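You operate a simulated robot arm through the tools that you are given. There is no shell and no other tool. Be economical: measure what you need, move in short steps, check, and stop when the job is done.

The job below is to be done with a simulated two-armed robot. You get a single attempt, and the scene is never put back.

## Task
Press the clay in the red-banded mould once in the small press.
Fine: slide out, load it, slide in, push the lever down.

Only the result counts: the job must be done as asked and must still hold three seconds after the hand-in. Knocking over, shifting, dropping, spilling or breaking anything else fails it.

## Robot
Two 7-joint arms with two-finger parallel grippers on one trunk that stands fixed in place. Base frame: the origin is at the foot of the trunk, x ahead of it, y to its left, z up; the work surface is at about z = 0.8. Units: m, rad, N and s.
The left shoulder is at [0.062, 0.196, 1.129], the right one opposite. With the tool pointing down near the work surface each hand reaches from about 0.26 to 0.7 m from the base axis, measured 20 degrees to its own side. Payload 1.57 kg a hand.
The tool frame of a hand sits at the grasp point between the pads (the TCP): z along the fingers, y along the line on which they close. The tips reach 0.03 m beyond it. Largest opening 0.11 m; finger width 0.024, thickness 0.012; the body of the gripper, 0.048 by 0.112 m, starts 0.078 m behind the TCP.
Orientation is that of the tool frame in the base frame, as a unit quaternion [x, y, z, w]. With the fingers straight down and closing along the base's y, the tool's x points along the base's -x, its y along +y and its z along -z.

## Interface
- The arms move only by the tool apply_moves. It takes "left_deltas", "right_deltas" or both (then of equal length, played together; a hand with none holds still); each is a list of rows, each a list of 6 numbers: the shift along the tool's x, y, z in m, then the turn, a rotation vector about the tool's x, y, z in rad. In form: [[x, y, z, rx, ry, rz], ...]. A call has 1 to 20 rows; each row is the pose to reach, as a shift and turn from the pose commanded when the call began, along the tool's axes at that moment. "left_hand" and "right_hand" are, for a hand that has rows, the gripper command, from -1 (fully open) to 1 (shut), values between in proportion, set as the call begins (left out, the last holds). Rows are played at 5 a second. More than 0.05 m and 0.15 rad between two rows, or a gripper value outside its range, and nothing of the call is played. A pose out of reach is approached as far as the arm can. The call stops where the force on the tool passes 50 N (or 10 N more than at its start, if that is more) or the arm is blocked; 0.2 s more then pass. Each finger travels about 0.072 m/s and halts on what it meets, pressing with about 43 N; the grip force reading is that of the motor and also rises with nothing between the fingers. The clock runs only during rows and for 0.2 s after the last one: add rows that repeat a pose to give the fingers time. The reply holds the time, the measured pose of the TCP, the force on the tool along the base axes, the opening and the grip force, in the units named above and with some noise, with the torque about the TCP (base axes, N m) and any sound that the robot's microphone picked up.
- Cameras (640 x 400 px; columns grow to the right, rows downward): "scene" is now at [0.1004, -0.0388, 1.7107]; the picture's right is [-0.50, -0.87, -0.00], its down [-0.68, 0.39, -0.63] and it looks along [0.54, -0.31, -0.78] (base axes); focal length 353 px, centre (320, 200). "left" rides on the left gripper at [0.07, -0.016, -0.141] in its tool frame; the picture's right is [0.23, 0.97, 0.00], its down [-0.85, 0.20, -0.48] and it looks along [-0.47, 0.11, 0.88] (tool axes); focal length 222 px, centre (320, 200). "right" rides on the right gripper at [0.07, 0.016, -0.141] in its tool frame; the picture's right is [-0.23, 0.97, 0.00], its down [-0.85, -0.20, -0.48] and it looks along [-0.47, -0.11, 0.88] (tool axes); focal length 222 px, centre (320, 200). There is no depth. A picture from a camera that has moved, and an enlarged one, comes with that camera's place and axes in the base frame and with its lens.
- get_image(camera): a new picture of that camera. It takes no simulated time.
- move_column(by): slides the trunk up (or, below 0, down) by that many m; the arms and the scene camera ride with it, the base frame stays. It gives what a move gives, with no picture.
- head_to(pan, tilt): turns the head with the scene camera to pan (to the left, within 1.501 rad either way) and tilt (down, from -0.506 to 1.204), counted from straight ahead of the robot. It gives what a move gives.
- enlarge(camera, box): a new picture of the part [left, top, right, bottom] of that camera's present view, enlarged. It takes no simulated time.
- close_job(): hands the job in; it is judged then, once.

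Go step by step. Nothing tells you positions but the pictures and the camera data: compare them with the known pose of the tool, close in by small moves and look again before you grip or let go. The budget is 120 turns and 86 pictures, counting those below and the enlarged ones. Unless the task says otherwise, let go and move clear before handing in, and close with one line.

The tools are called after ">>>" as a command line: name --argument value ..., lists and objects as JSON in quotes. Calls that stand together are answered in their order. apply_moves: Moves the arms, as the interface text tells. Its arguments: {"type":"object","properties":{"left_deltas":{"type":"array","items":{"type":"array","items":{"type":"number"}}},"left_hand":{"type":"number"},"right_deltas":{"type":"array","items":{"type":"array","items":{"type":"number"}}},"right_hand":{"type":"number"}},"required":[]} The other tools are called the same way: move_column (by) slides the trunk up or down; head_to (pan, tilt) turns the head that bears the scene camera; get_image (camera) takes a picture; enlarge (camera, box) takes an enlarged picture of a part of a camera's view; close_job () hands the job in.

At the start:

```text
clock: 0.0
left_eef_pos: [0.4502, -0.0306, 1.2023]
left_ee_rot: [0.0, 1.0, 0.001, 0.0]
left_ft_force: [0.4, 0.5, 0.3]
left_moment: [0.01, -0.01, 0.02]
left_opening: 0.1101
left_grip_force: 0.0
right_eef_pos: [0.3957, -0.4219, 1.2429]
right_ee_rot: [0.0, 1.0, 0.001, -0.001]
right_ft_force: [0.7, -0.2, -1.0]
right_moment: [0.03, 0.01, 0.0]
right_opening: 0.1098
right_grip_force: 0.0
trunk travel left (down, up): [-0.725, 0.265]
head pan, tilt: [-0.52, 0.894]
```

scene: 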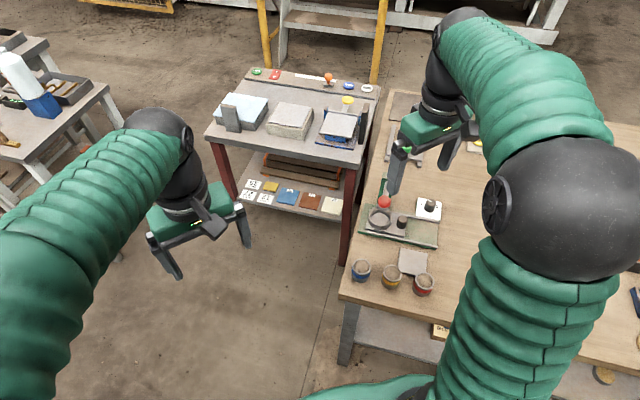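
right: 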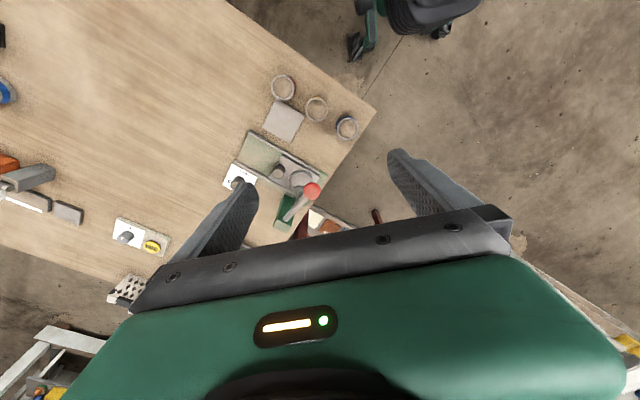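
left: 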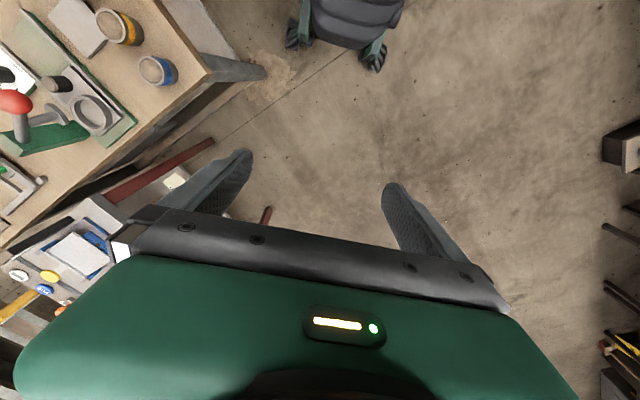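

I see a wooden table on the right with a small press (red-knobbed lever), and three cups with blue, yellow and red bands near its near corner. I'll look closer at them first.

>>> enlarge --camera "scene" --box '[330, 150, 490, 310]'

>>> enlarge --camera "right" --box '[200, 50, 400, 250]'

>>> enlarge --camera "left" --box '[0, 0, 240, 200]'

```text
2.50 times, centred on (410, 230) of scene
camera zoom: at [0.1004, -0.0388, 1.7107], right [-0.5, -0.87, 0.0], down [-0.68, 0.39, -0.63], along [0.54, -0.31, -0.78], focal length 882 px, centre (95, 125)
```

zoom: 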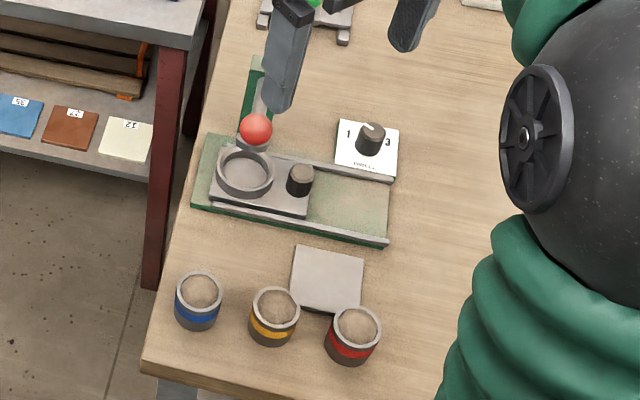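

```text
2.00 times, centred on (300, 150) of right
camera zoom: at [0.3257, -0.4053, 1.3852], right [0.23, 0.97, 0.0], down [0.86, -0.2, 0.48], along [0.46, -0.11, -0.88], focal length 444 px, centre (360, 300)
```

zoom: 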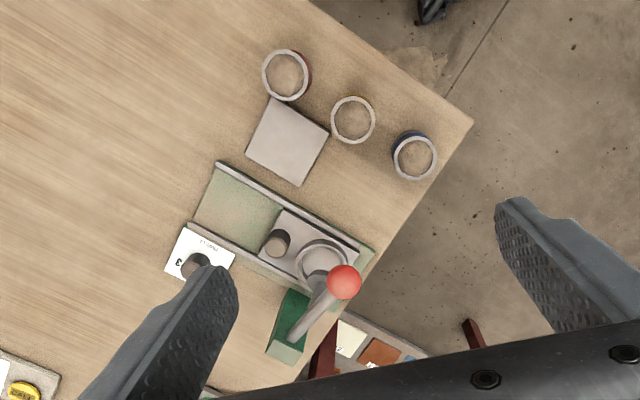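

```text
2.00 times, centred on (120, 100) of left
camera zoom: at [0.3793, -0.0482, 1.3433], right [-0.23, 0.97, 0.0], down [0.86, 0.2, 0.48], along [0.47, 0.11, -0.88], focal length 444 px, centre (720, 400)
```

zoom: 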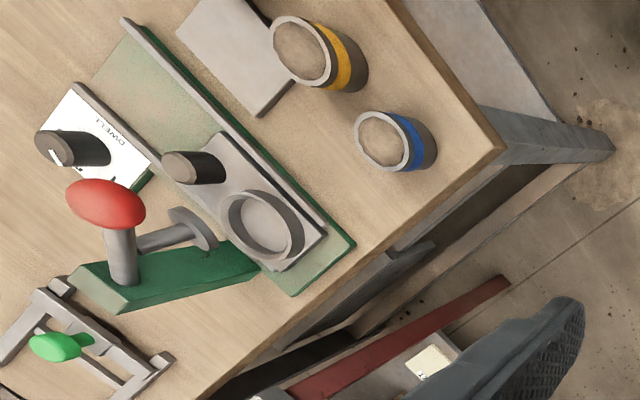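

The press slide (ring seat + knob) sits at about (0.545, -0.508), the red cup near (0.318, -0.484), the lever ball near (0.507, -0.465, 0.995). I'll check the rest of the table for another press before deciding.

>>> head_to --pan -0.9 --tilt 0.9

>>> get_image --camera "scene"

>>> get_image --camera "right"

```text
clock: 0.8
left_eef_pos: [0.4486, -0.0312, 1.2013]
left_ee_rot: [0.0, 1.0, 0.0, 0.0]
left_ft_force: [0.6, 0.9, 0.1]
left_moment: [-0.02, -0.01, -0.01]
left_opening: 0.1099
left_grip_force: 0.1
right_eef_pos: [0.3957, -0.4211, 1.2447]
right_ee_rot: [0.0, 1.0, 0.0, -0.001]
right_ft_force: [-0.9, -0.5, 0.2]
right_moment: [-0.01, 0.01, 0.02]
right_opening: 0.11
right_grip_force: 0.1
trunk travel left (down, up): [-0.725, 0.265]
head pan, tilt: [-0.901, 0.901]
```

```text
79 pictures are left
camera scene: at [0.0814, -0.0602, 1.7101], right [-0.78, -0.62, 0.0], down [-0.49, 0.61, -0.62], along [0.38, -0.49, -0.79], focal length 353 px, centre (320, 200)
```

scene: 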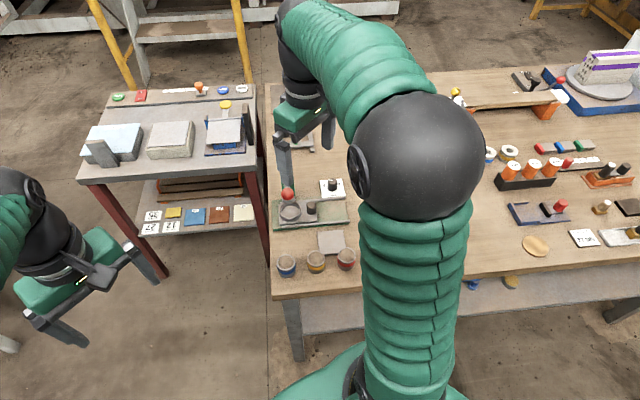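

```text
78 pictures are left
camera right: at [0.3246, -0.4047, 1.3857], right [0.23, 0.97, 0.0], down [0.86, -0.2, 0.48], along [0.47, -0.11, -0.88], focal length 222 px, centre (320, 200)
```

right: 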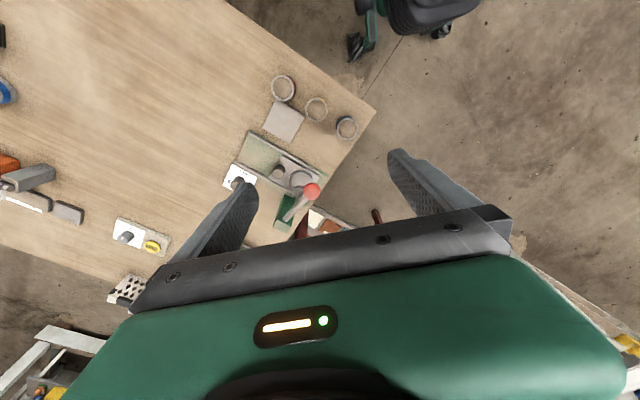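

Only the red-levered press has cups and a slide; its slide runs along about (-0.7, -0.7). I bring the right hand over the slide knob, turned 45°, for a closer view.

>>> apply_moves --right_deltas '[[-0.012, -0.027, 0.02, 0, 0, -0.131], [-0.025, -0.054, 0.04, 0, 0, -0.262], [-0.037, -0.081, 0.06, 0, 0, -0.393], [-0.049, -0.109, 0.08, 0, 0, -0.524], [-0.062, -0.136, 0.1, 0, 0, -0.655], [-0.074, -0.163, 0.125, 0, 0, -0.785], [-0.074, -0.163, 0.125, 0, 0, -0.785]]'

>>> get_image --camera "right"

>>> get_image --camera "scene"

```text
clock: 2.5
left_eef_pos: [0.4494, -0.0307, 1.2029]
left_ee_rot: [0.001, 1.0, 0.0, 0.0]
left_ft_force: [-0.4, 0.9, 0.6]
left_moment: [-0.02, -0.03, 0.06]
left_opening: 0.1099
left_grip_force: 0.1
right_eef_pos: [0.4684, -0.5858, 1.118]
right_ee_rot: [-0.383, 0.924, 0.0, 0.0]
right_ft_force: [-0.7, -0.3, 0.6]
right_moment: [0.01, 0.0, -0.02]
right_opening: 0.1098
right_grip_force: 0.0
trunk travel left (down, up): [-0.725, 0.265]
head pan, tilt: [-0.901, 0.901]
```

```text
77 pictures are left
camera right: at [0.4074, -0.6226, 1.2601], right [-0.53, 0.85, 0.0], down [0.75, 0.46, 0.48], along [0.41, 0.25, -0.88], focal length 222 px, centre (320, 200)
```

right: 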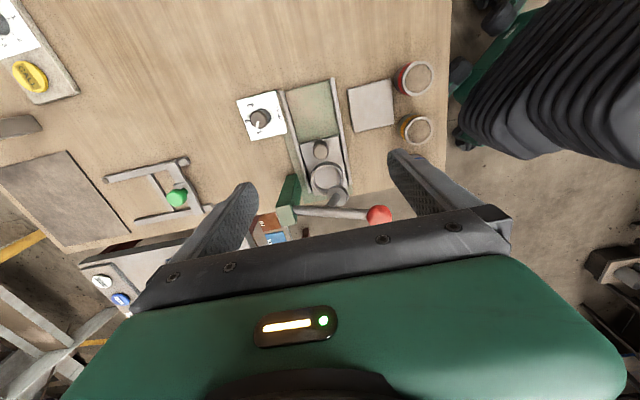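

```text
76 pictures are left
camera scene: at [0.0815, -0.0631, 1.71], right [-0.78, -0.62, 0.0], down [-0.49, 0.62, -0.62], along [0.38, -0.48, -0.79], focal length 353 px, centre (320, 200)
```

scene: 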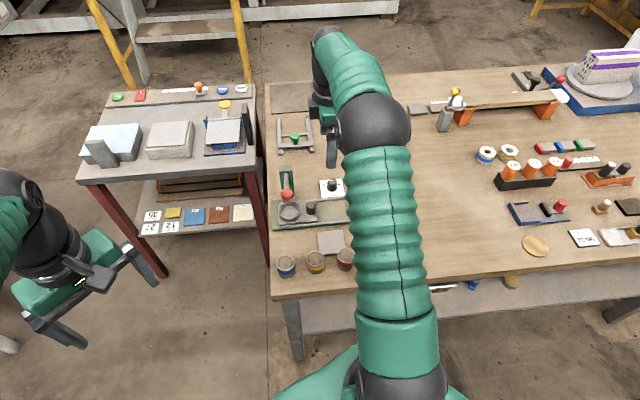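

>>> enlarge --camera "right" --box '[220, 50, 460, 250]'

>>> enlarge --camera "scene" --box '[260, 150, 370, 280]'

```text
2.00 times, centred on (340, 150) of right
camera zoom: at [0.4074, -0.6226, 1.2601], right [-0.53, 0.85, 0.0], down [0.75, 0.46, 0.48], along [0.41, 0.25, -0.88], focal length 444 px, centre (280, 300)
```

zoom: 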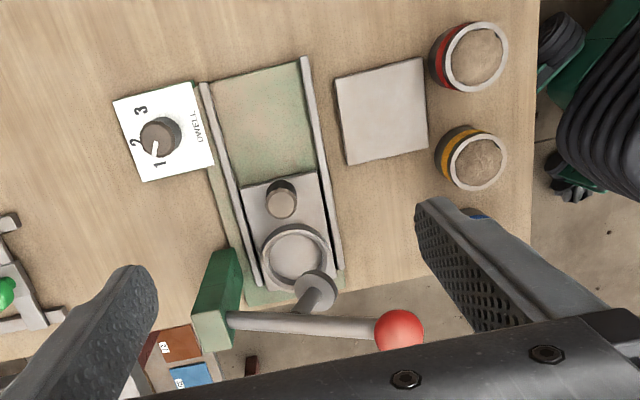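

```text
3.08 times, centred on (315, 215) of scene
camera zoom: at [0.0815, -0.0631, 1.71], right [-0.78, -0.62, 0.0], down [-0.49, 0.62, -0.62], along [0.38, -0.48, -0.79], focal length 1085 px, centre (335, 154)
```

zoom: 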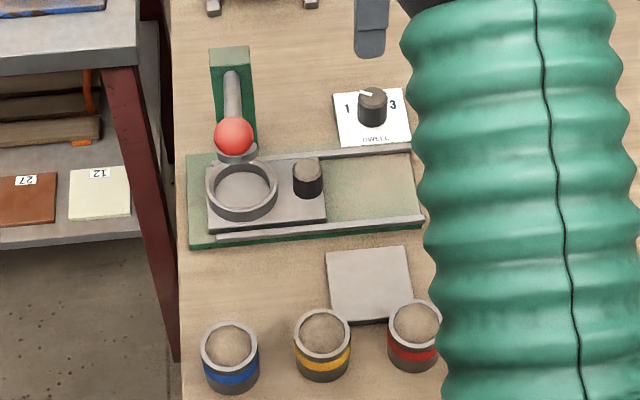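

The knob is about 0.045 m nearer the press than my present TCP, top at z≈0.84. I part-close the fingers and lower to just above it, then look.

>>> apply_moves --right_deltas '[[-0.02, 0, 0.04, 0, 0, 0], [-0.045, 0, 0.08, 0, 0, 0], [-0.045, 0, 0.12, 0, 0, 0], [-0.045, 0, 0.16, 0, 0, 0], [-0.045, 0, 0.2, 0, 0, 0], [-0.045, 0, 0.22, 0, 0, 0], [-0.045, 0, 0.22, 0, 0, 0]]' --right_hand -0.1

>>> get_image --camera "right"

>>> enlarge --camera "scene" --box '[260, 150, 370, 280]'

```text
clock: 4.0
left_eef_pos: [0.4485, -0.0303, 1.2034]
left_ee_rot: [0.0, 1.0, 0.0, 0.0]
left_ft_force: [0.4, 0.0, 0.1]
left_moment: [0.03, 0.0, 0.0]
left_opening: 0.1101
left_grip_force: 0.2
right_eef_pos: [0.4982, -0.5507, 0.899]
right_ee_rot: [-0.382, 0.924, 0.001, 0.0]
right_ft_force: [0.0, 0.0, -0.4]
right_moment: [-0.01, -0.01, 0.03]
right_opening: 0.0606
right_grip_force: 0.1
trunk travel left (down, up): [-0.725, 0.265]
head pan, tilt: [-0.901, 0.901]
```

```text
73 pictures are left
camera right: at [0.4371, -0.588, 1.0404], right [-0.53, 0.85, 0.0], down [0.75, 0.46, 0.48], along [0.41, 0.25, -0.88], focal length 222 px, centre (320, 200)
```

right: 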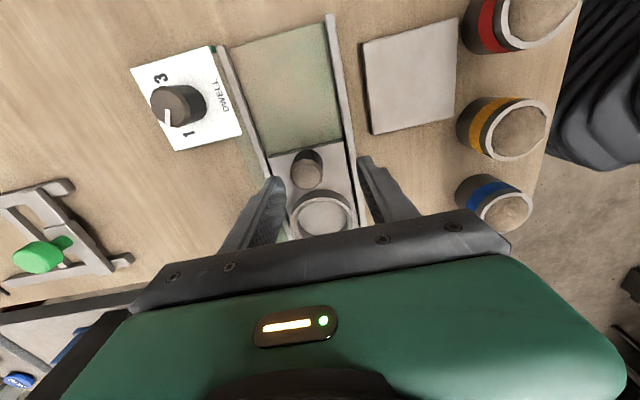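

```text
3.08 times, centred on (315, 215) of scene
camera zoom: at [0.0818, -0.0614, 1.71], right [-0.78, -0.62, 0.0], down [-0.49, 0.62, -0.62], along [0.38, -0.49, -0.79], focal length 1085 px, centre (335, 154)
```

zoom: 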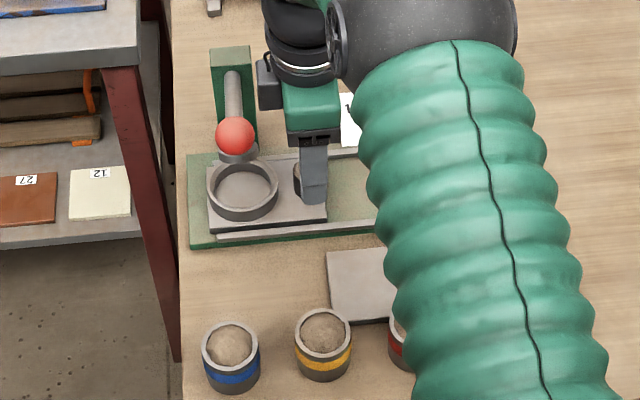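

The knob sits about 0.015 m to the left (tool -y) and slightly nearer the press. I correct and lower a little, then look again.

>>> apply_moves --right_deltas '[[-0.008, -0.015, 0.0, 0, 0, 0], [-0.008, -0.015, 0.015, 0, 0, 0], [-0.008, -0.015, 0.015, 0, 0, 0]]'

>>> enlarge --camera "right" --box '[240, 100, 400, 260]'

>>> enlarge --camera "scene" --box '[270, 150, 350, 240]'

```text
clock: 4.8
left_eef_pos: [0.448, -0.0297, 1.2022]
left_ee_rot: [-0.001, 1.0, -0.001, -0.001]
left_ft_force: [0.6, 0.6, 0.2]
left_moment: [0.01, 0.01, 0.0]
left_opening: 0.1103
left_grip_force: 0.0
right_eef_pos: [0.5169, -0.5553, 0.8827]
right_ee_rot: [-0.382, 0.924, 0.0, 0.0]
right_ft_force: [0.7, 0.0, 0.5]
right_moment: [0.0, 0.0, -0.01]
right_opening: 0.0605
right_grip_force: 0.1
trunk travel left (down, up): [-0.725, 0.265]
head pan, tilt: [-0.901, 0.901]
```

```text
2.50 times, centred on (320, 180) of right
camera zoom: at [0.4548, -0.5938, 1.0248], right [-0.53, 0.85, 0.0], down [0.75, 0.46, 0.48], along [0.41, 0.25, -0.88], focal length 555 px, centre (320, 250)
```

zoom: 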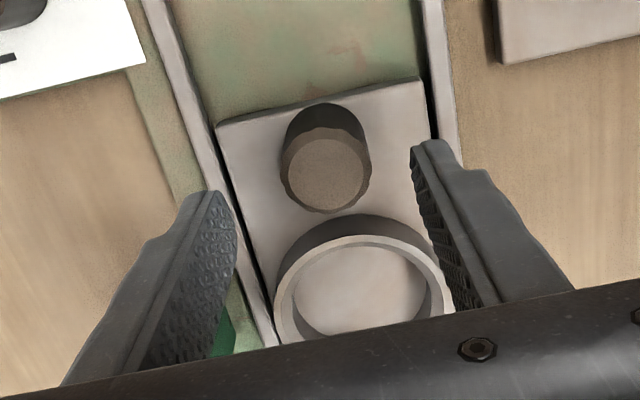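

```text
4.44 times, centred on (310, 195) of scene
camera zoom: at [0.0818, -0.0616, 1.71], right [-0.78, -0.62, 0.0], down [-0.49, 0.62, -0.62], along [0.38, -0.48, -0.79], focal length 1567 px, centre (364, 222)
```

zoom: 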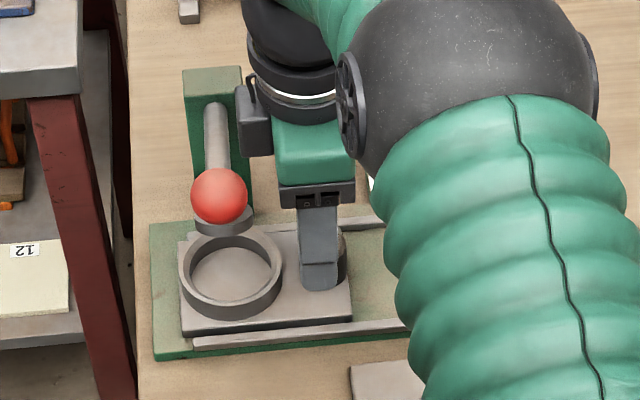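

Aligned with the knob. I narrow to clear the rails, lower 0.03 m and grip.

>>> apply_moves --right_deltas '[[0, 0.0, 0.0, 0, 0, 0], [0, 0.001, 0.01, 0, 0, 0], [0, 0.001, 0.02, 0, 0, 0], [0, 0.001, 0.03, 0, 0, 0], [0, 0.001, 0.03, 0, 0, 0]]' --right_hand 0.15

>>> enlarge --camera "right" --box '[240, 100, 400, 260]'

```text
clock: 6.0
left_eef_pos: [0.4492, -0.03, 1.2038]
left_ee_rot: [0.0, 1.0, 0.0, 0.0]
left_ft_force: [0.0, 0.5, 0.8]
left_moment: [-0.02, 0.0, 0.02]
left_opening: 0.11
left_grip_force: 0.1
right_eef_pos: [0.5154, -0.5569, 0.8548]
right_ee_rot: [-0.383, 0.924, 0.0, 0.0]
right_ft_force: [0.3, -0.4, 4.4]
right_moment: [0.07, 0.07, 0.06]
right_opening: 0.0466
right_grip_force: 0.0
trunk travel left (down, up): [-0.725, 0.265]
head pan, tilt: [-0.901, 0.901]
```

```text
2.50 times, centred on (320, 180) of right
camera zoom: at [0.4533, -0.5939, 0.9959], right [-0.53, 0.85, 0.0], down [0.75, 0.46, 0.48], along [0.41, 0.25, -0.88], focal length 555 px, centre (320, 250)
```

zoom: 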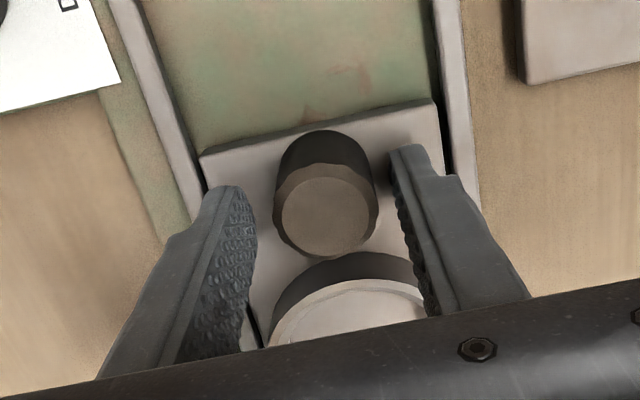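

Tips just touch the carriage. I raise 3 mm and grip the knob.

>>> apply_moves --right_deltas '[[0, 0, -0.003, 0, 0, 0], [0, 0, -0.003, 0, 0, 0], [0, 0, -0.003, 0, 0, 0]]' --right_hand 1.0

```text
clock: 6.8
left_eef_pos: [0.4482, -0.03, 1.202]
left_ee_rot: [0.0, 1.0, 0.0, 0.0]
left_ft_force: [0.2, 0.3, 0.6]
left_moment: [0.0, -0.01, 0.01]
left_opening: 0.1099
left_grip_force: 0.2
right_eef_pos: [0.5142, -0.5551, 0.8543]
right_ee_rot: [-0.383, 0.924, 0.002, -0.002]
right_ft_force: [-13.6, 14.9, -18.4]
right_moment: [-0.53, -0.53, -0.07]
right_opening: 0.0296
right_grip_force: 39.0
trunk travel left (down, up): [-0.725, 0.265]
head pan, tilt: [-0.901, 0.901]
```

Gripped (opening 0.030). I relieve the side force and draw the carriage outward in small steps.

>>> apply_moves --right_deltas '[[0, 0.003, 0.001, 0, 0, 0], [0.01, 0.003, 0.001, 0, 0, 0], [0.02, 0.003, 0.001, 0, 0, 0], [0.03, 0.003, 0.001, 0, 0, 0], [0.04, 0.003, 0.001, 0, 0, 0], [0.04, 0.003, 0.001, 0, 0, 0]]'

>>> enlarge --camera "scene" --box '[260, 150, 370, 280]'

```text
clock: 8.2
left_eef_pos: [0.4486, -0.0309, 1.2032]
left_ee_rot: [0.0, 1.0, 0.001, 0.0]
left_ft_force: [-0.5, 0.9, 0.2]
left_moment: [0.01, -0.03, -0.02]
left_opening: 0.1099
left_grip_force: 0.0
right_eef_pos: [0.4836, -0.5839, 0.855]
right_ee_rot: [-0.383, 0.924, 0.002, -0.001]
right_ft_force: [-12.7, 12.3, -20.0]
right_moment: [-0.34, -0.43, -0.04]
right_opening: 0.0291
right_grip_force: 38.9
trunk travel left (down, up): [-0.725, 0.265]
head pan, tilt: [-0.901, 0.901]
```

```text
3.08 times, centred on (315, 215) of scene
camera zoom: at [0.0826, -0.0623, 1.7098], right [-0.78, -0.62, 0.0], down [-0.49, 0.62, -0.62], along [0.38, -0.48, -0.79], focal length 1085 px, centre (335, 154)
```

zoom: 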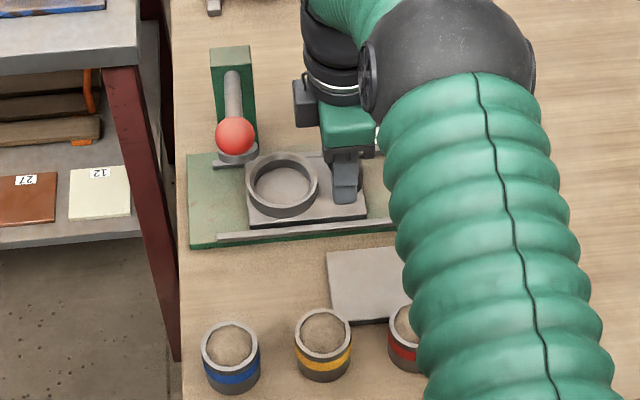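

The carriage follows with little drag. I go on toward its outer stop.

>>> apply_moves --right_deltas '[[0.01, 0.002, 0.001, 0, 0, 0], [0.02, 0.002, 0.001, 0, 0, 0], [0.03, 0.002, 0.001, 0, 0, 0], [0.04, 0.002, 0.001, 0, 0, 0], [0.05, 0.002, 0.001, 0, 0, 0], [0.05, 0.002, 0.001, 0, 0, 0]]'

>>> enlarge --camera "scene" --box '[260, 150, 370, 280]'

```text
clock: 9.7
left_eef_pos: [0.45, -0.032, 1.2026]
left_ee_rot: [-0.001, 1.0, 0.001, -0.001]
left_ft_force: [-0.3, -0.3, 0.0]
left_moment: [0.04, 0.03, 0.01]
left_opening: 0.1097
left_grip_force: 0.0
right_eef_pos: [0.4493, -0.6188, 0.8546]
right_ee_rot: [-0.383, 0.924, 0.001, -0.001]
right_ft_force: [-5.3, 5.6, -19.2]
right_moment: [-0.2, -0.8, -0.05]
right_opening: 0.0294
right_grip_force: 38.9
trunk travel left (down, up): [-0.725, 0.265]
head pan, tilt: [-0.901, 0.901]
```

```text
3.08 times, centred on (315, 215) of scene
camera zoom: at [0.084, -0.0653, 1.7096], right [-0.78, -0.62, 0.0], down [-0.49, 0.62, -0.62], along [0.38, -0.48, -0.79], focal length 1085 px, centre (335, 154)
```

zoom: 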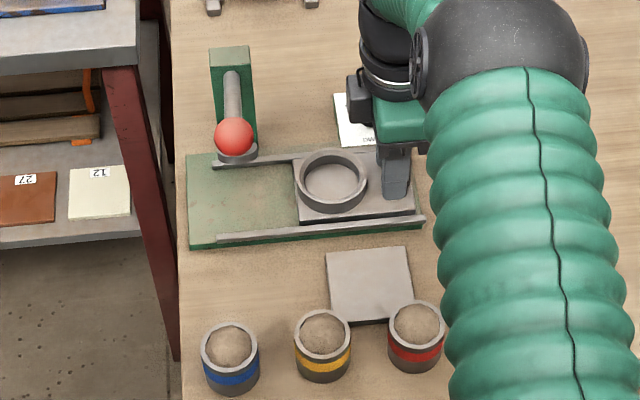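

The ring seat is now well clear of the ram. I release, rise, and move over toward the red cup.

>>> apply_moves --right_deltas '[[0, 0, -0.001, 0, 0, 0], [0, 0, -0.001, 0, 0, 0], [0, 0, -0.02, 0, 0, 0], [0, 0, -0.06, 0, 0, 0], [0, 0, -0.1, 0, 0, 0], [0, 0, -0.15, 0, 0, 0], [0, 0, -0.2, 0, 0, 0], [0, 0, -0.2, 0, 0, 0]]' --right_hand 0.15

>>> get_image --camera "right"

```text
clock: 11.4
left_eef_pos: [0.4495, -0.0302, 1.2022]
left_ee_rot: [0.0, 1.0, 0.0, 0.001]
left_ft_force: [-0.6, -0.5, 0.7]
left_moment: [0.02, -0.02, -0.01]
left_opening: 0.1099
left_grip_force: 0.0
right_eef_pos: [0.4493, -0.6145, 1.0557]
right_ee_rot: [-0.382, 0.924, 0.0, 0.0]
right_ft_force: [0.2, 0.5, -0.3]
right_moment: [-0.01, 0.0, 0.0]
right_opening: 0.0468
right_grip_force: 0.0
trunk travel left (down, up): [-0.725, 0.265]
head pan, tilt: [-0.901, 0.901]
```

```text
66 pictures are left
camera right: at [0.3879, -0.6519, 1.1984], right [-0.53, 0.85, 0.0], down [0.75, 0.46, 0.48], along [0.41, 0.25, -0.88], focal length 222 px, centre (320, 200)
```

right: 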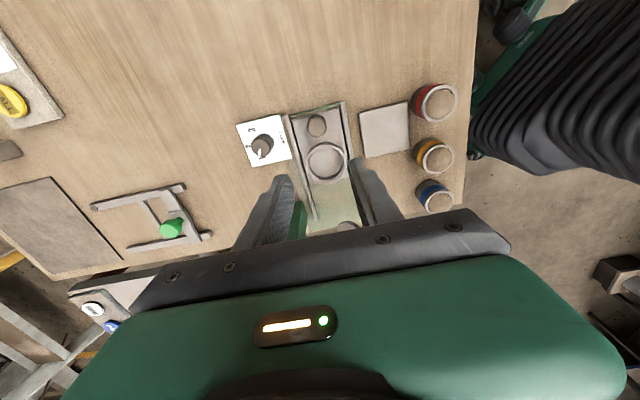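

I move across to above the red cup, opening the fingers.

>>> apply_moves --right_deltas '[[0, 0.045, 0, 0, 0, 0], [0, 0.09, 0, 0, 0, 0], [-0.002, 0.135, 0.01, 0, 0, 0], [-0.002, 0.16, 0.02, 0, 0, 0], [-0.002, 0.183, 0.04, 0, 0, 0], [-0.002, 0.183, 0.06, 0, 0, 0], [-0.002, 0.183, 0.06, 0, 0, 0]]' --right_hand -0.6

>>> get_image --camera "right"

>>> get_image --camera "scene"

```text
clock: 13.1
left_eef_pos: [0.4485, -0.0306, 1.2024]
left_ee_rot: [0.0, 1.0, 0.0, 0.0]
left_ft_force: [-0.3, -0.8, -0.2]
left_moment: [0.01, 0.02, 0.01]
left_opening: 0.1099
left_grip_force: 0.0
right_eef_pos: [0.3193, -0.4858, 0.9965]
right_ee_rot: [-0.383, 0.924, 0.0, 0.0]
right_ft_force: [-0.2, -0.5, -0.3]
right_moment: [0.0, 0.01, 0.0]
right_opening: 0.0879
right_grip_force: 0.0
trunk travel left (down, up): [-0.725, 0.265]
head pan, tilt: [-0.901, 0.901]
```

```text
65 pictures are left
camera right: at [0.2589, -0.5224, 1.1391], right [-0.53, 0.85, 0.0], down [0.75, 0.46, 0.48], along [0.41, 0.25, -0.88], focal length 222 px, centre (320, 200)
```

right: 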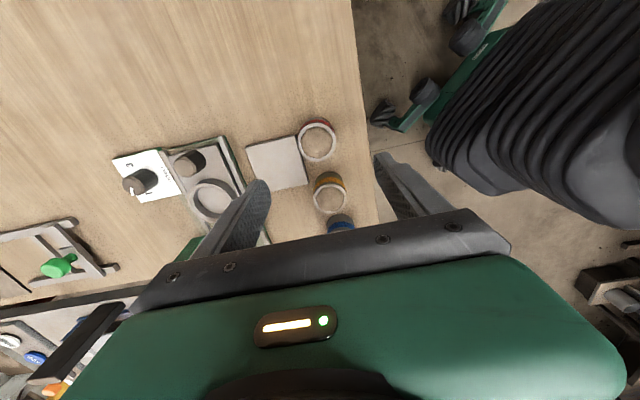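

```text
64 pictures are left
camera scene: at [0.0816, -0.0612, 1.71], right [-0.78, -0.62, 0.0], down [-0.49, 0.62, -0.62], along [0.38, -0.49, -0.79], focal length 353 px, centre (320, 200)
```

scene: 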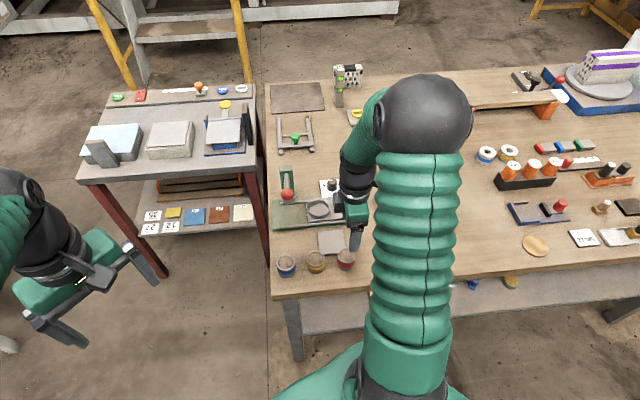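

The red cup is nearly centred; I correct by 4 mm and lower to just above its rim.

>>> apply_moves --right_deltas '[[0.002, -0.004, 0.025, 0, 0, 0], [0.002, -0.004, 0.05, 0, 0, 0], [0.002, -0.004, 0.065, 0, 0, 0], [0.002, -0.004, 0.065, 0, 0, 0]]'

>>> enlarge --camera "right" --box '[220, 80, 420, 240]'

>>> enlarge --camera "scene" --box '[290, 180, 400, 290]'

```text
clock: 14.1
left_eef_pos: [0.4498, -0.0304, 1.2029]
left_ee_rot: [0.0, 1.0, -0.001, 0.0]
left_ft_force: [0.0, 0.9, 0.5]
left_moment: [-0.04, -0.02, 0.03]
left_opening: 0.1099
left_grip_force: 0.1
right_eef_pos: [0.3221, -0.4891, 0.9307]
right_ee_rot: [-0.383, 0.924, 0.001, -0.001]
right_ft_force: [0.5, -0.2, -0.1]
right_moment: [0.03, 0.0, 0.01]
right_opening: 0.0879
right_grip_force: 0.0
trunk travel left (down, up): [-0.725, 0.265]
head pan, tilt: [-0.901, 0.901]
```

```text
2.50 times, centred on (320, 160) of right
camera zoom: at [0.2611, -0.5261, 1.0727], right [-0.53, 0.85, 0.0], down [0.75, 0.46, 0.48], along [0.41, 0.25, -0.88], focal length 555 px, centre (320, 300)
```

zoom: 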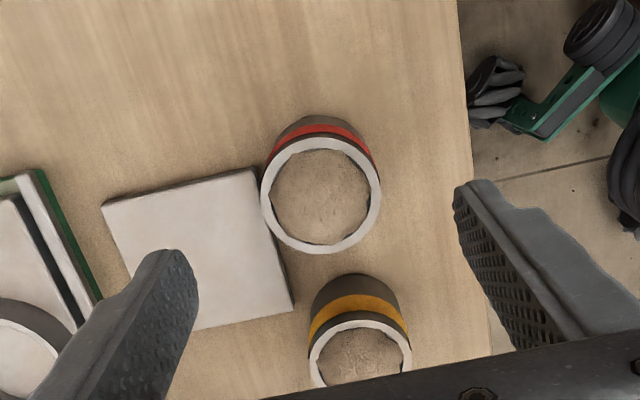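

```text
3.64 times, centred on (345, 235) of scene
camera zoom: at [0.0813, -0.0608, 1.7101], right [-0.78, -0.62, 0.0], down [-0.49, 0.62, -0.62], along [0.38, -0.49, -0.79], focal length 1282 px, centre (229, 73)
```

zoom: 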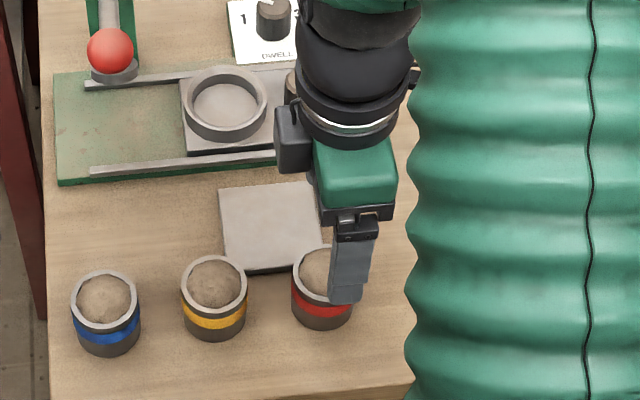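

Cup centred between the fingers. I descend so that the tips stay about 2 cm above the table and then close.

>>> apply_moves --right_deltas '[[0.002, 0, 0.025, 0, 0, 0], [0.002, 0, 0.05, 0, 0, 0], [0.002, 0, 0.077, 0, 0, 0], [0.002, 0, 0.077, 0, 0, 0]]'

>>> enlarge --camera "right" --box '[220, 80, 420, 240]'

>>> enlarge --camera "scene" --box '[290, 180, 400, 290]'

```text
clock: 15.1
left_eef_pos: [0.4491, -0.0298, 1.2034]
left_ee_rot: [0.0, 1.0, 0.0, 0.0]
left_ft_force: [-0.5, -0.7, 0.3]
left_moment: [0.02, -0.01, 0.01]
left_opening: 0.1096
left_grip_force: 0.1
right_eef_pos: [0.3218, -0.4909, 0.8529]
right_ee_rot: [-0.382, 0.924, 0.0, 0.0]
right_ft_force: [-0.1, -0.5, -0.1]
right_moment: [0.01, 0.01, 0.02]
right_opening: 0.088
right_grip_force: 0.0
trunk travel left (down, up): [-0.725, 0.265]
head pan, tilt: [-0.901, 0.901]
```

```text
2.50 times, centred on (320, 160) of right
camera zoom: at [0.2601, -0.5278, 0.9957], right [-0.53, 0.85, 0.0], down [0.75, 0.46, 0.48], along [0.41, 0.25, -0.88], focal length 555 px, centre (320, 300)
```

zoom: 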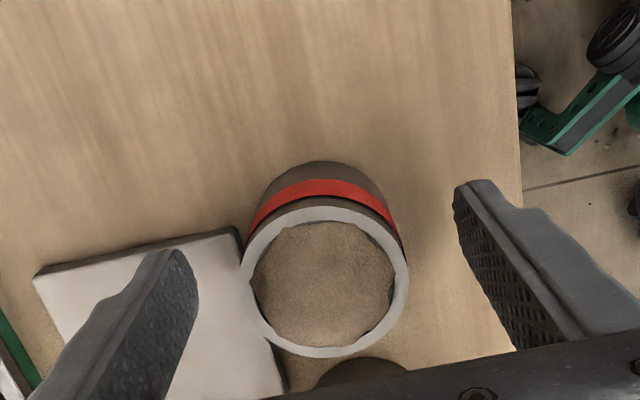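

```text
3.64 times, centred on (345, 235) of scene
camera zoom: at [0.0812, -0.0613, 1.7101], right [-0.78, -0.62, 0.0], down [-0.49, 0.62, -0.62], along [0.38, -0.49, -0.79], focal length 1282 px, centre (229, 73)
```

zoom: 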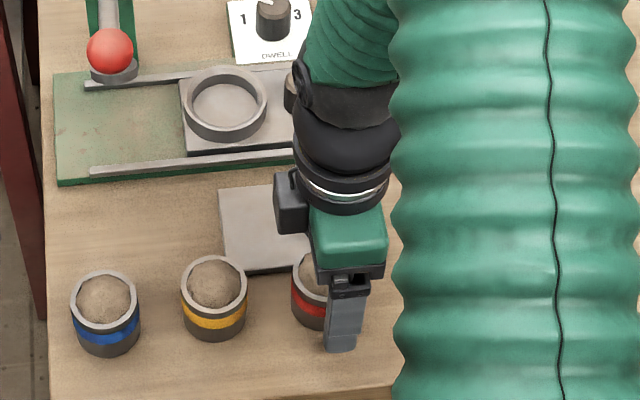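

Well centred (rim about level with the TCP). I close on it.

>>> apply_moves --right_deltas '[[0, 0.001, 0, 0, 0, 0], [0, 0.001, 0, 0, 0, 0], [0, 0.001, 0, 0, 0, 0], [0, 0.001, 0, 0, 0, 0], [0, 0.001, 0, 0, 0, 0]]' --right_hand 1.0

```text
clock: 16.2
left_eef_pos: [0.4478, -0.0305, 1.2028]
left_ee_rot: [-0.001, 1.0, 0.0, 0.0]
left_ft_force: [-0.6, -0.1, -0.8]
left_moment: [0.02, -0.02, 0.0]
left_opening: 0.1102
left_grip_force: 0.1
right_eef_pos: [0.3211, -0.4915, 0.8538]
right_ee_rot: [-0.382, 0.924, 0.0, 0.0]
right_ft_force: [0.8, 1.1, -0.6]
right_moment: [-0.03, -0.04, 0.01]
right_opening: 0.0493
right_grip_force: 42.7
trunk travel left (down, up): [-0.725, 0.265]
head pan, tilt: [-0.901, 0.901]
```

Held. I lift it 0.1 m, and carry it to above the ring seat near (0.485, -0.578).

>>> apply_moves --right_deltas '[[0, 0, -0.02, 0, 0, 0], [0, 0, -0.06, 0, 0, 0], [0, 0, -0.1, 0, 0, 0], [0, -0.035, -0.1, 0, 0, 0], [-0.01, -0.07, -0.1, 0, 0, 0], [-0.025, -0.105, -0.1, 0, 0, 0], [-0.04, -0.14, -0.1, 0, 0, 0], [-0.055, -0.175, -0.1, 0, 0, 0], [-0.055, -0.175, -0.1, 0, 0, 0]]'

>>> enlarge --camera "right" --box '[220, 80, 420, 240]'

>>> enlarge --camera "scene" --box '[260, 150, 370, 280]'

```text
clock: 18.2
left_eef_pos: [0.4488, -0.0319, 1.2019]
left_ee_rot: [0.0, 1.0, 0.0, 0.0]
left_ft_force: [-0.2, 0.5, -0.8]
left_moment: [0.04, -0.05, 0.02]
left_opening: 0.1102
left_grip_force: 0.2
right_eef_pos: [0.4828, -0.5762, 0.9533]
right_ee_rot: [-0.383, 0.924, 0.0, 0.001]
right_ft_force: [0.7, 0.3, 0.0]
right_moment: [0.02, 0.04, -0.01]
right_opening: 0.0
right_grip_force: 21.5
trunk travel left (down, up): [-0.725, 0.265]
head pan, tilt: [-0.901, 0.901]
```

```text
2.50 times, centred on (320, 160) of right
camera zoom: at [0.4219, -0.6136, 1.0956], right [-0.53, 0.85, 0.0], down [0.75, 0.46, 0.48], along [0.41, 0.25, -0.88], focal length 555 px, centre (320, 300)
```

zoom: 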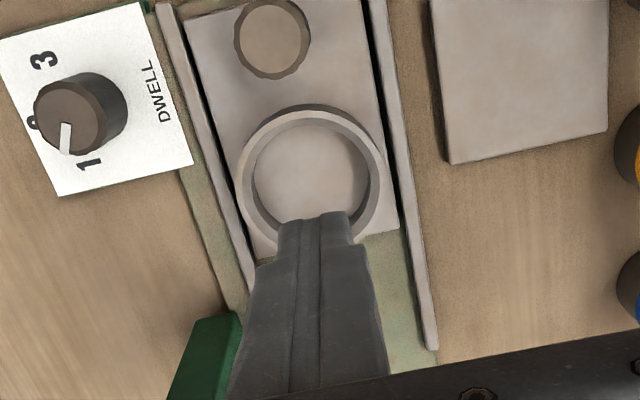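

```text
3.08 times, centred on (315, 215) of scene
camera zoom: at [0.0814, -0.0636, 1.71], right [-0.78, -0.62, 0.0], down [-0.49, 0.62, -0.62], along [0.38, -0.48, -0.79], focal length 1085 px, centre (335, 154)
```

zoom: 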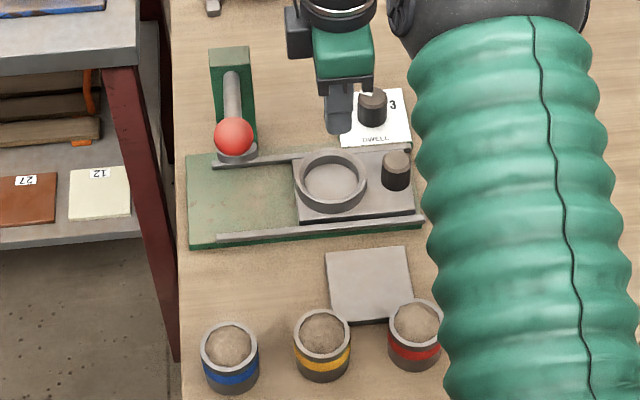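

The cup slipped out of the grip at lift-off but still stands in its place. The cup centre computes to (0.3236, -0.4877), rim about 0.847, so I go back, recentre and grip lower.

>>> apply_moves --right_deltas '[[0.0, 0.035, 0, 0, 0, 0], [0.015, 0.07, 0, 0, 0, 0], [0.03, 0.105, 0, 0, 0, 0], [0.05, 0.14, 0, 0, 0, 0], [0.05, 0.175, 0, 0, 0, 0], [0.05, 0.175, 0, 0, 0, 0], [0.05, 0.175, 0, 0, 0, 0]]' --right_hand -0.6

>>> enlarge --camera "right" --box '[220, 80, 420, 240]'

>>> enlarge --camera "scene" --box '[315, 230, 375, 290]'

```text
clock: 19.9
left_eef_pos: [0.4494, -0.0301, 1.2019]
left_ee_rot: [-0.001, 1.0, 0.0, 0.001]
left_ft_force: [-0.3, -0.4, 0.0]
left_moment: [0.0, 0.03, 0.0]
left_opening: 0.1101
left_grip_force: 0.0
right_eef_pos: [0.3236, -0.4887, 0.953]
right_ee_rot: [-0.383, 0.924, 0.001, 0.0]
right_ft_force: [-0.1, 0.0, -0.2]
right_moment: [-0.02, 0.0, 0.01]
right_opening: 0.0883
right_grip_force: 0.1
trunk travel left (down, up): [-0.725, 0.265]
head pan, tilt: [-0.901, 0.901]
```

```text
2.50 times, centred on (320, 160) of right
camera zoom: at [0.2626, -0.5257, 1.0941], right [-0.53, 0.85, 0.0], down [0.75, 0.46, 0.48], along [0.41, 0.25, -0.88], focal length 555 px, centre (320, 300)
```

zoom: 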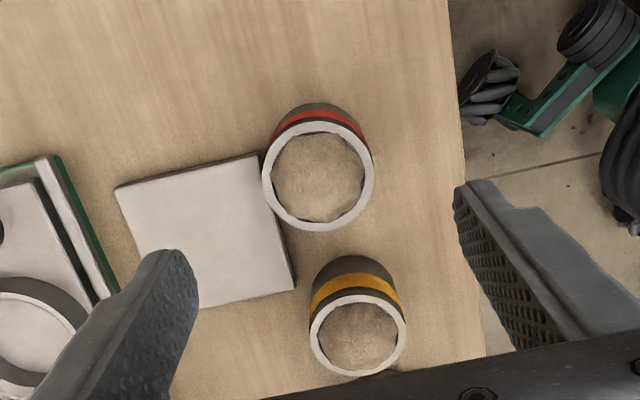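

```text
6.67 times, centred on (345, 260) of scene
camera zoom: at [0.0817, -0.062, 1.71], right [-0.78, -0.62, 0.0], down [-0.49, 0.62, -0.62], along [0.38, -0.48, -0.79], focal length 2351 px, centre (153, -200)
```

zoom: 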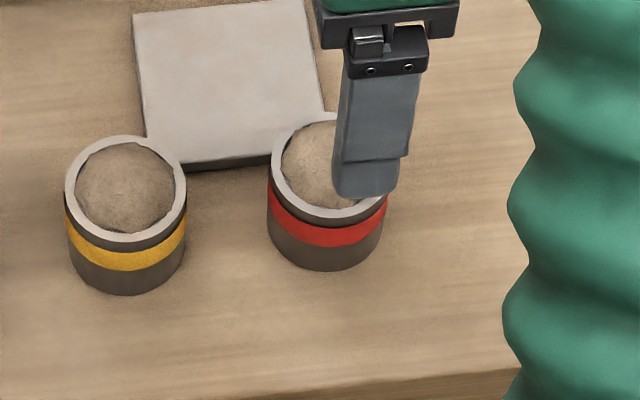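

The cup is only ~4 cm tall and now well centred. I go down to TCP 0.841, close, and lift slowly just a little.

>>> apply_moves --right_deltas '[[0, 0, 0.03, 0, 0, 0], [0, 0, 0.06, 0, 0, 0], [0, 0, 0.09, 0, 0, 0], [0, 0, 0.112, 0, 0, 0], [0, 0, 0.112, 0, 0, 0]]'

>>> apply_moves --right_deltas '[[0, 0, 0, 0, 0, 0], [0, 0, 0, 0, 0, 0], [0, 0, 0, 0, 0, 0], [0, 0, 0, 0, 0, 0], [0, 0, 0, 0, 0, 0], [0, 0, 0, 0, 0, 0], [0, 0, -0.003, 0, 0, 0], [0, 0, -0.006, 0, 0, 0], [0, 0, -0.009, 0, 0, 0], [0, 0, -0.012, 0, 0, 0], [0, 0, -0.012, 0, 0, 0]]' --right_hand 1.0

>>> enlarge --camera "right" --box '[220, 80, 420, 240]'

>>> enlarge --camera "scene" --box '[315, 230, 375, 290]'

```text
clock: 21.1
left_eef_pos: [0.4478, -0.0296, 1.2029]
left_ee_rot: [0.0, 1.0, 0.0, -0.001]
left_ft_force: [0.7, -1.0, 0.8]
left_moment: [0.0, -0.02, -0.02]
left_opening: 0.1101
left_grip_force: 0.1
right_eef_pos: [0.3224, -0.4895, 0.8398]
right_ee_rot: [-0.383, 0.924, -0.001, 0.0]
right_ft_force: [-0.7, -0.5, 5.9]
right_moment: [-0.14, -0.15, -0.08]
right_opening: 0.0879
right_grip_force: 0.0
trunk travel left (down, up): [-0.725, 0.265]
head pan, tilt: [-0.901, 0.901]
```

```text
clock: 23.4
left_eef_pos: [0.4501, -0.0307, 1.203]
left_ee_rot: [0.0, 1.0, 0.0, 0.0]
left_ft_force: [-0.5, 0.9, -1.0]
left_moment: [-0.01, -0.02, 0.0]
left_opening: 0.1101
left_grip_force: 0.1
right_eef_pos: [0.3234, -0.4878, 0.8514]
right_ee_rot: [-0.383, 0.924, 0.001, 0.0]
right_ft_force: [0.0, 0.1, -4.5]
right_moment: [-0.03, 0.0, -0.03]
right_opening: 0.0496
right_grip_force: 43.3
trunk travel left (down, up): [-0.725, 0.265]
head pan, tilt: [-0.901, 0.901]
```

```text
2.50 times, centred on (320, 160) of right
camera zoom: at [0.2617, -0.5258, 0.9937], right [-0.53, 0.85, 0.0], down [0.75, 0.46, 0.48], along [0.41, 0.25, -0.88], focal length 555 px, centre (320, 300)
```

zoom: 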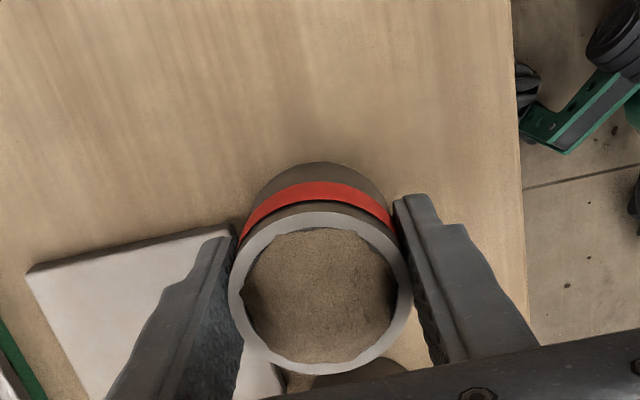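

```text
6.67 times, centred on (345, 260) of scene
camera zoom: at [0.0819, -0.0623, 1.71], right [-0.78, -0.62, 0.0], down [-0.49, 0.62, -0.62], along [0.38, -0.48, -0.79], focal length 2351 px, centre (153, -200)
```

zoom: 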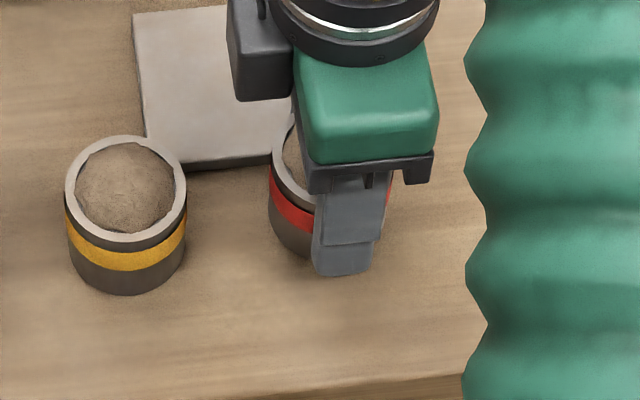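

Now it is held (weight ~4.5 N). I lift gently and look.

>>> apply_moves --right_deltas '[[0, 0, -0.008, 0, 0, 0], [0, 0, -0.016, 0, 0, 0], [0, 0, -0.026, 0, 0, 0], [0, 0, -0.036, 0, 0, 0], [0, 0, -0.046, 0, 0, 0], [0, 0, -0.056, 0, 0, 0], [0, 0, -0.066, 0, 0, 0], [0, 0, -0.076, 0, 0, 0], [0, 0, -0.086, 0, 0, 0], [0, 0, -0.086, 0, 0, 0]]'

>>> enlarge --camera "scene" --box '[260, 180, 380, 300]'

```text
clock: 25.6
left_eef_pos: [0.4494, -0.0302, 1.2033]
left_ee_rot: [0.0, 1.0, 0.0, 0.0]
left_ft_force: [0.5, 0.4, -0.7]
left_moment: [0.01, 0.02, -0.01]
left_opening: 0.1098
left_grip_force: 0.0
right_eef_pos: [0.3238, -0.4888, 0.9398]
right_ee_rot: [-0.382, 0.924, 0.001, 0.0]
right_ft_force: [-0.1, 0.5, -4.1]
right_moment: [-0.01, 0.0, 0.0]
right_opening: 0.0494
right_grip_force: 43.5
trunk travel left (down, up): [-0.725, 0.265]
head pan, tilt: [-0.901, 0.901]
```

```text
3.33 times, centred on (320, 240) of scene
camera zoom: at [0.082, -0.0621, 1.7099], right [-0.78, -0.62, 0.0], down [-0.49, 0.62, -0.62], along [0.38, -0.48, -0.79], focal length 1176 px, centre (320, 67)
```

zoom: 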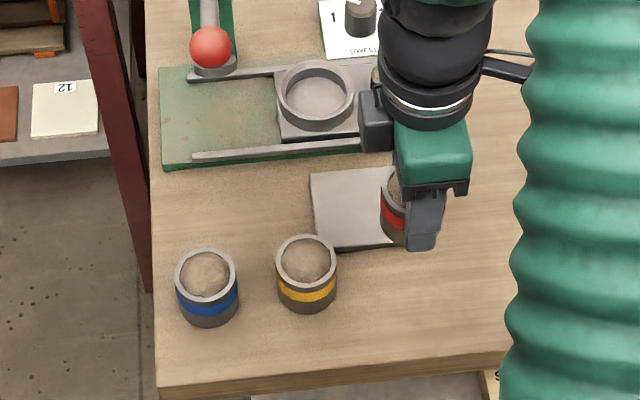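

Firmly held. I carry it over the ring seat, about (0.487, -0.579).

>>> apply_moves --right_deltas '[[0, -0.02, 0, 0, 0, 0], [0, -0.045, 0, 0, 0, 0], [-0.01, -0.07, 0, 0, 0, 0], [-0.02, -0.095, 0, 0, 0, 0], [-0.03, -0.12, 0, 0, 0, 0], [-0.04, -0.145, 0, 0, 0, 0], [-0.05, -0.165, 0, 0, 0, 0], [-0.0515, -0.179, 0, 0, 0, 0], [-0.0515, -0.179, 0, 0, 0, 0]]'

>>> enlarge --camera "right" --box '[220, 80, 420, 240]'

>>> enlarge --camera "scene" --box '[280, 150, 360, 250]'

```text
clock: 27.6
left_eef_pos: [0.4479, -0.0312, 1.2034]
left_ee_rot: [0.0, 1.0, 0.001, 0.0]
left_ft_force: [-0.2, -0.8, -0.4]
left_moment: [-0.04, -0.04, 0.01]
left_opening: 0.1101
left_grip_force: 0.1
right_eef_pos: [0.4859, -0.5785, 0.9384]
right_ee_rot: [-0.383, 0.924, 0.0, -0.001]
right_ft_force: [0.0, -0.4, -3.7]
right_moment: [-0.01, 0.0, 0.02]
right_opening: 0.0493
right_grip_force: 42.5
trunk travel left (down, up): [-0.725, 0.265]
head pan, tilt: [-0.901, 0.901]
```

```text
2.50 times, centred on (320, 160) of right
camera zoom: at [0.4249, -0.6159, 1.0806], right [-0.53, 0.85, 0.0], down [0.75, 0.46, 0.48], along [0.41, 0.25, -0.88], focal length 555 px, centre (320, 300)
```

zoom: 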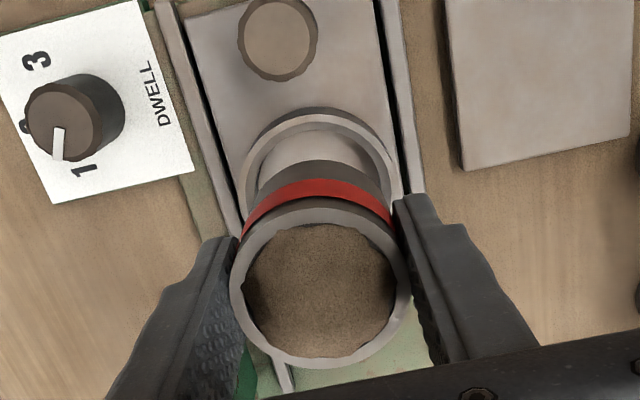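

```text
4.00 times, centred on (320, 200) of scene
camera zoom: at [0.0826, -0.0629, 1.7099], right [-0.78, -0.62, 0.0], down [-0.49, 0.62, -0.62], along [0.38, -0.48, -0.79], focal length 1411 px, centre (320, 200)
```

zoom: 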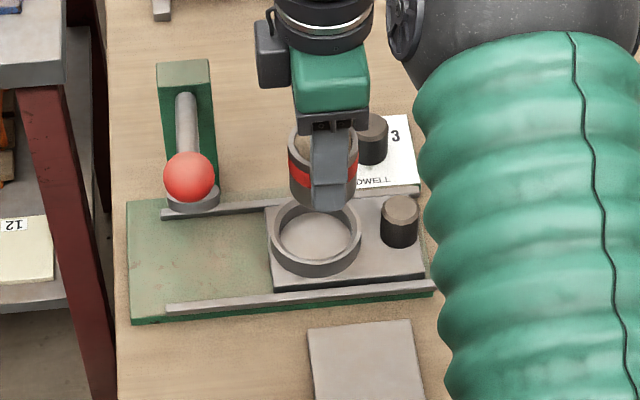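

Roughly aligned; I shift 2 mm toward the press and lower to just above the ring to check the fit.

>>> apply_moves --right_deltas '[[-0.002, -0.001, 0.015, 0, 0, 0], [-0.002, -0.001, 0.03, 0, 0, 0], [-0.002, -0.001, 0.042, 0, 0, 0], [-0.002, -0.001, 0.042, 0, 0, 0]]'

>>> enlarge --camera "right" --box '[220, 80, 420, 240]'

>>> enlarge --camera "scene" --box '[295, 170, 345, 220]'

```text
clock: 28.6
left_eef_pos: [0.45, -0.031, 1.2033]
left_ee_rot: [0.0, 1.0, 0.0, 0.0]
left_ft_force: [0.1, -0.1, 0.9]
left_moment: [0.0, 0.01, -0.03]
left_opening: 0.1101
left_grip_force: 0.1
right_eef_pos: [0.4884, -0.5768, 0.8959]
right_ee_rot: [-0.383, 0.924, 0.001, 0.0]
right_ft_force: [0.3, 0.3, -4.2]
right_moment: [0.02, -0.01, 0.0]
right_opening: 0.0495
right_grip_force: 42.9
trunk travel left (down, up): [-0.725, 0.265]
head pan, tilt: [-0.901, 0.901]
```

```text
2.50 times, centred on (320, 160) of right
camera zoom: at [0.4271, -0.6143, 1.0376], right [-0.53, 0.85, 0.0], down [0.75, 0.46, 0.48], along [0.41, 0.25, -0.88], focal length 555 px, centre (320, 300)
```

zoom: 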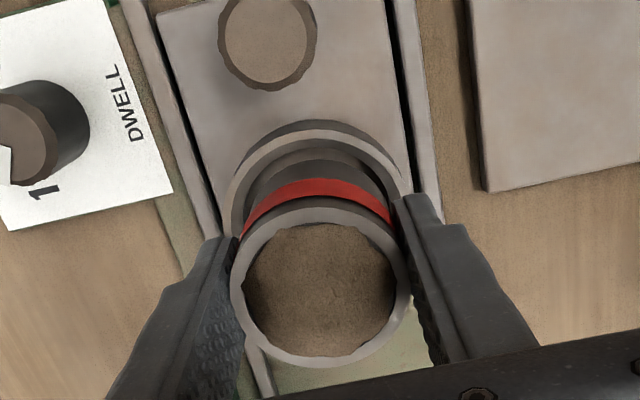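

```text
8.00 times, centred on (320, 195) of scene
camera zoom: at [0.0831, -0.0628, 1.7099], right [-0.78, -0.62, 0.0], down [-0.49, 0.62, -0.62], along [0.38, -0.48, -0.79], focal length 2821 px, centre (320, 240)
```

zoom: 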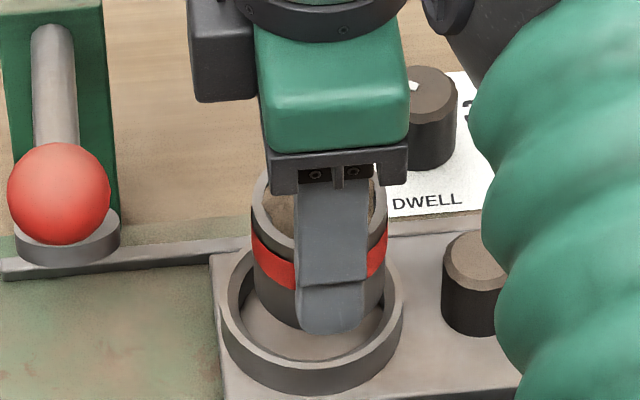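

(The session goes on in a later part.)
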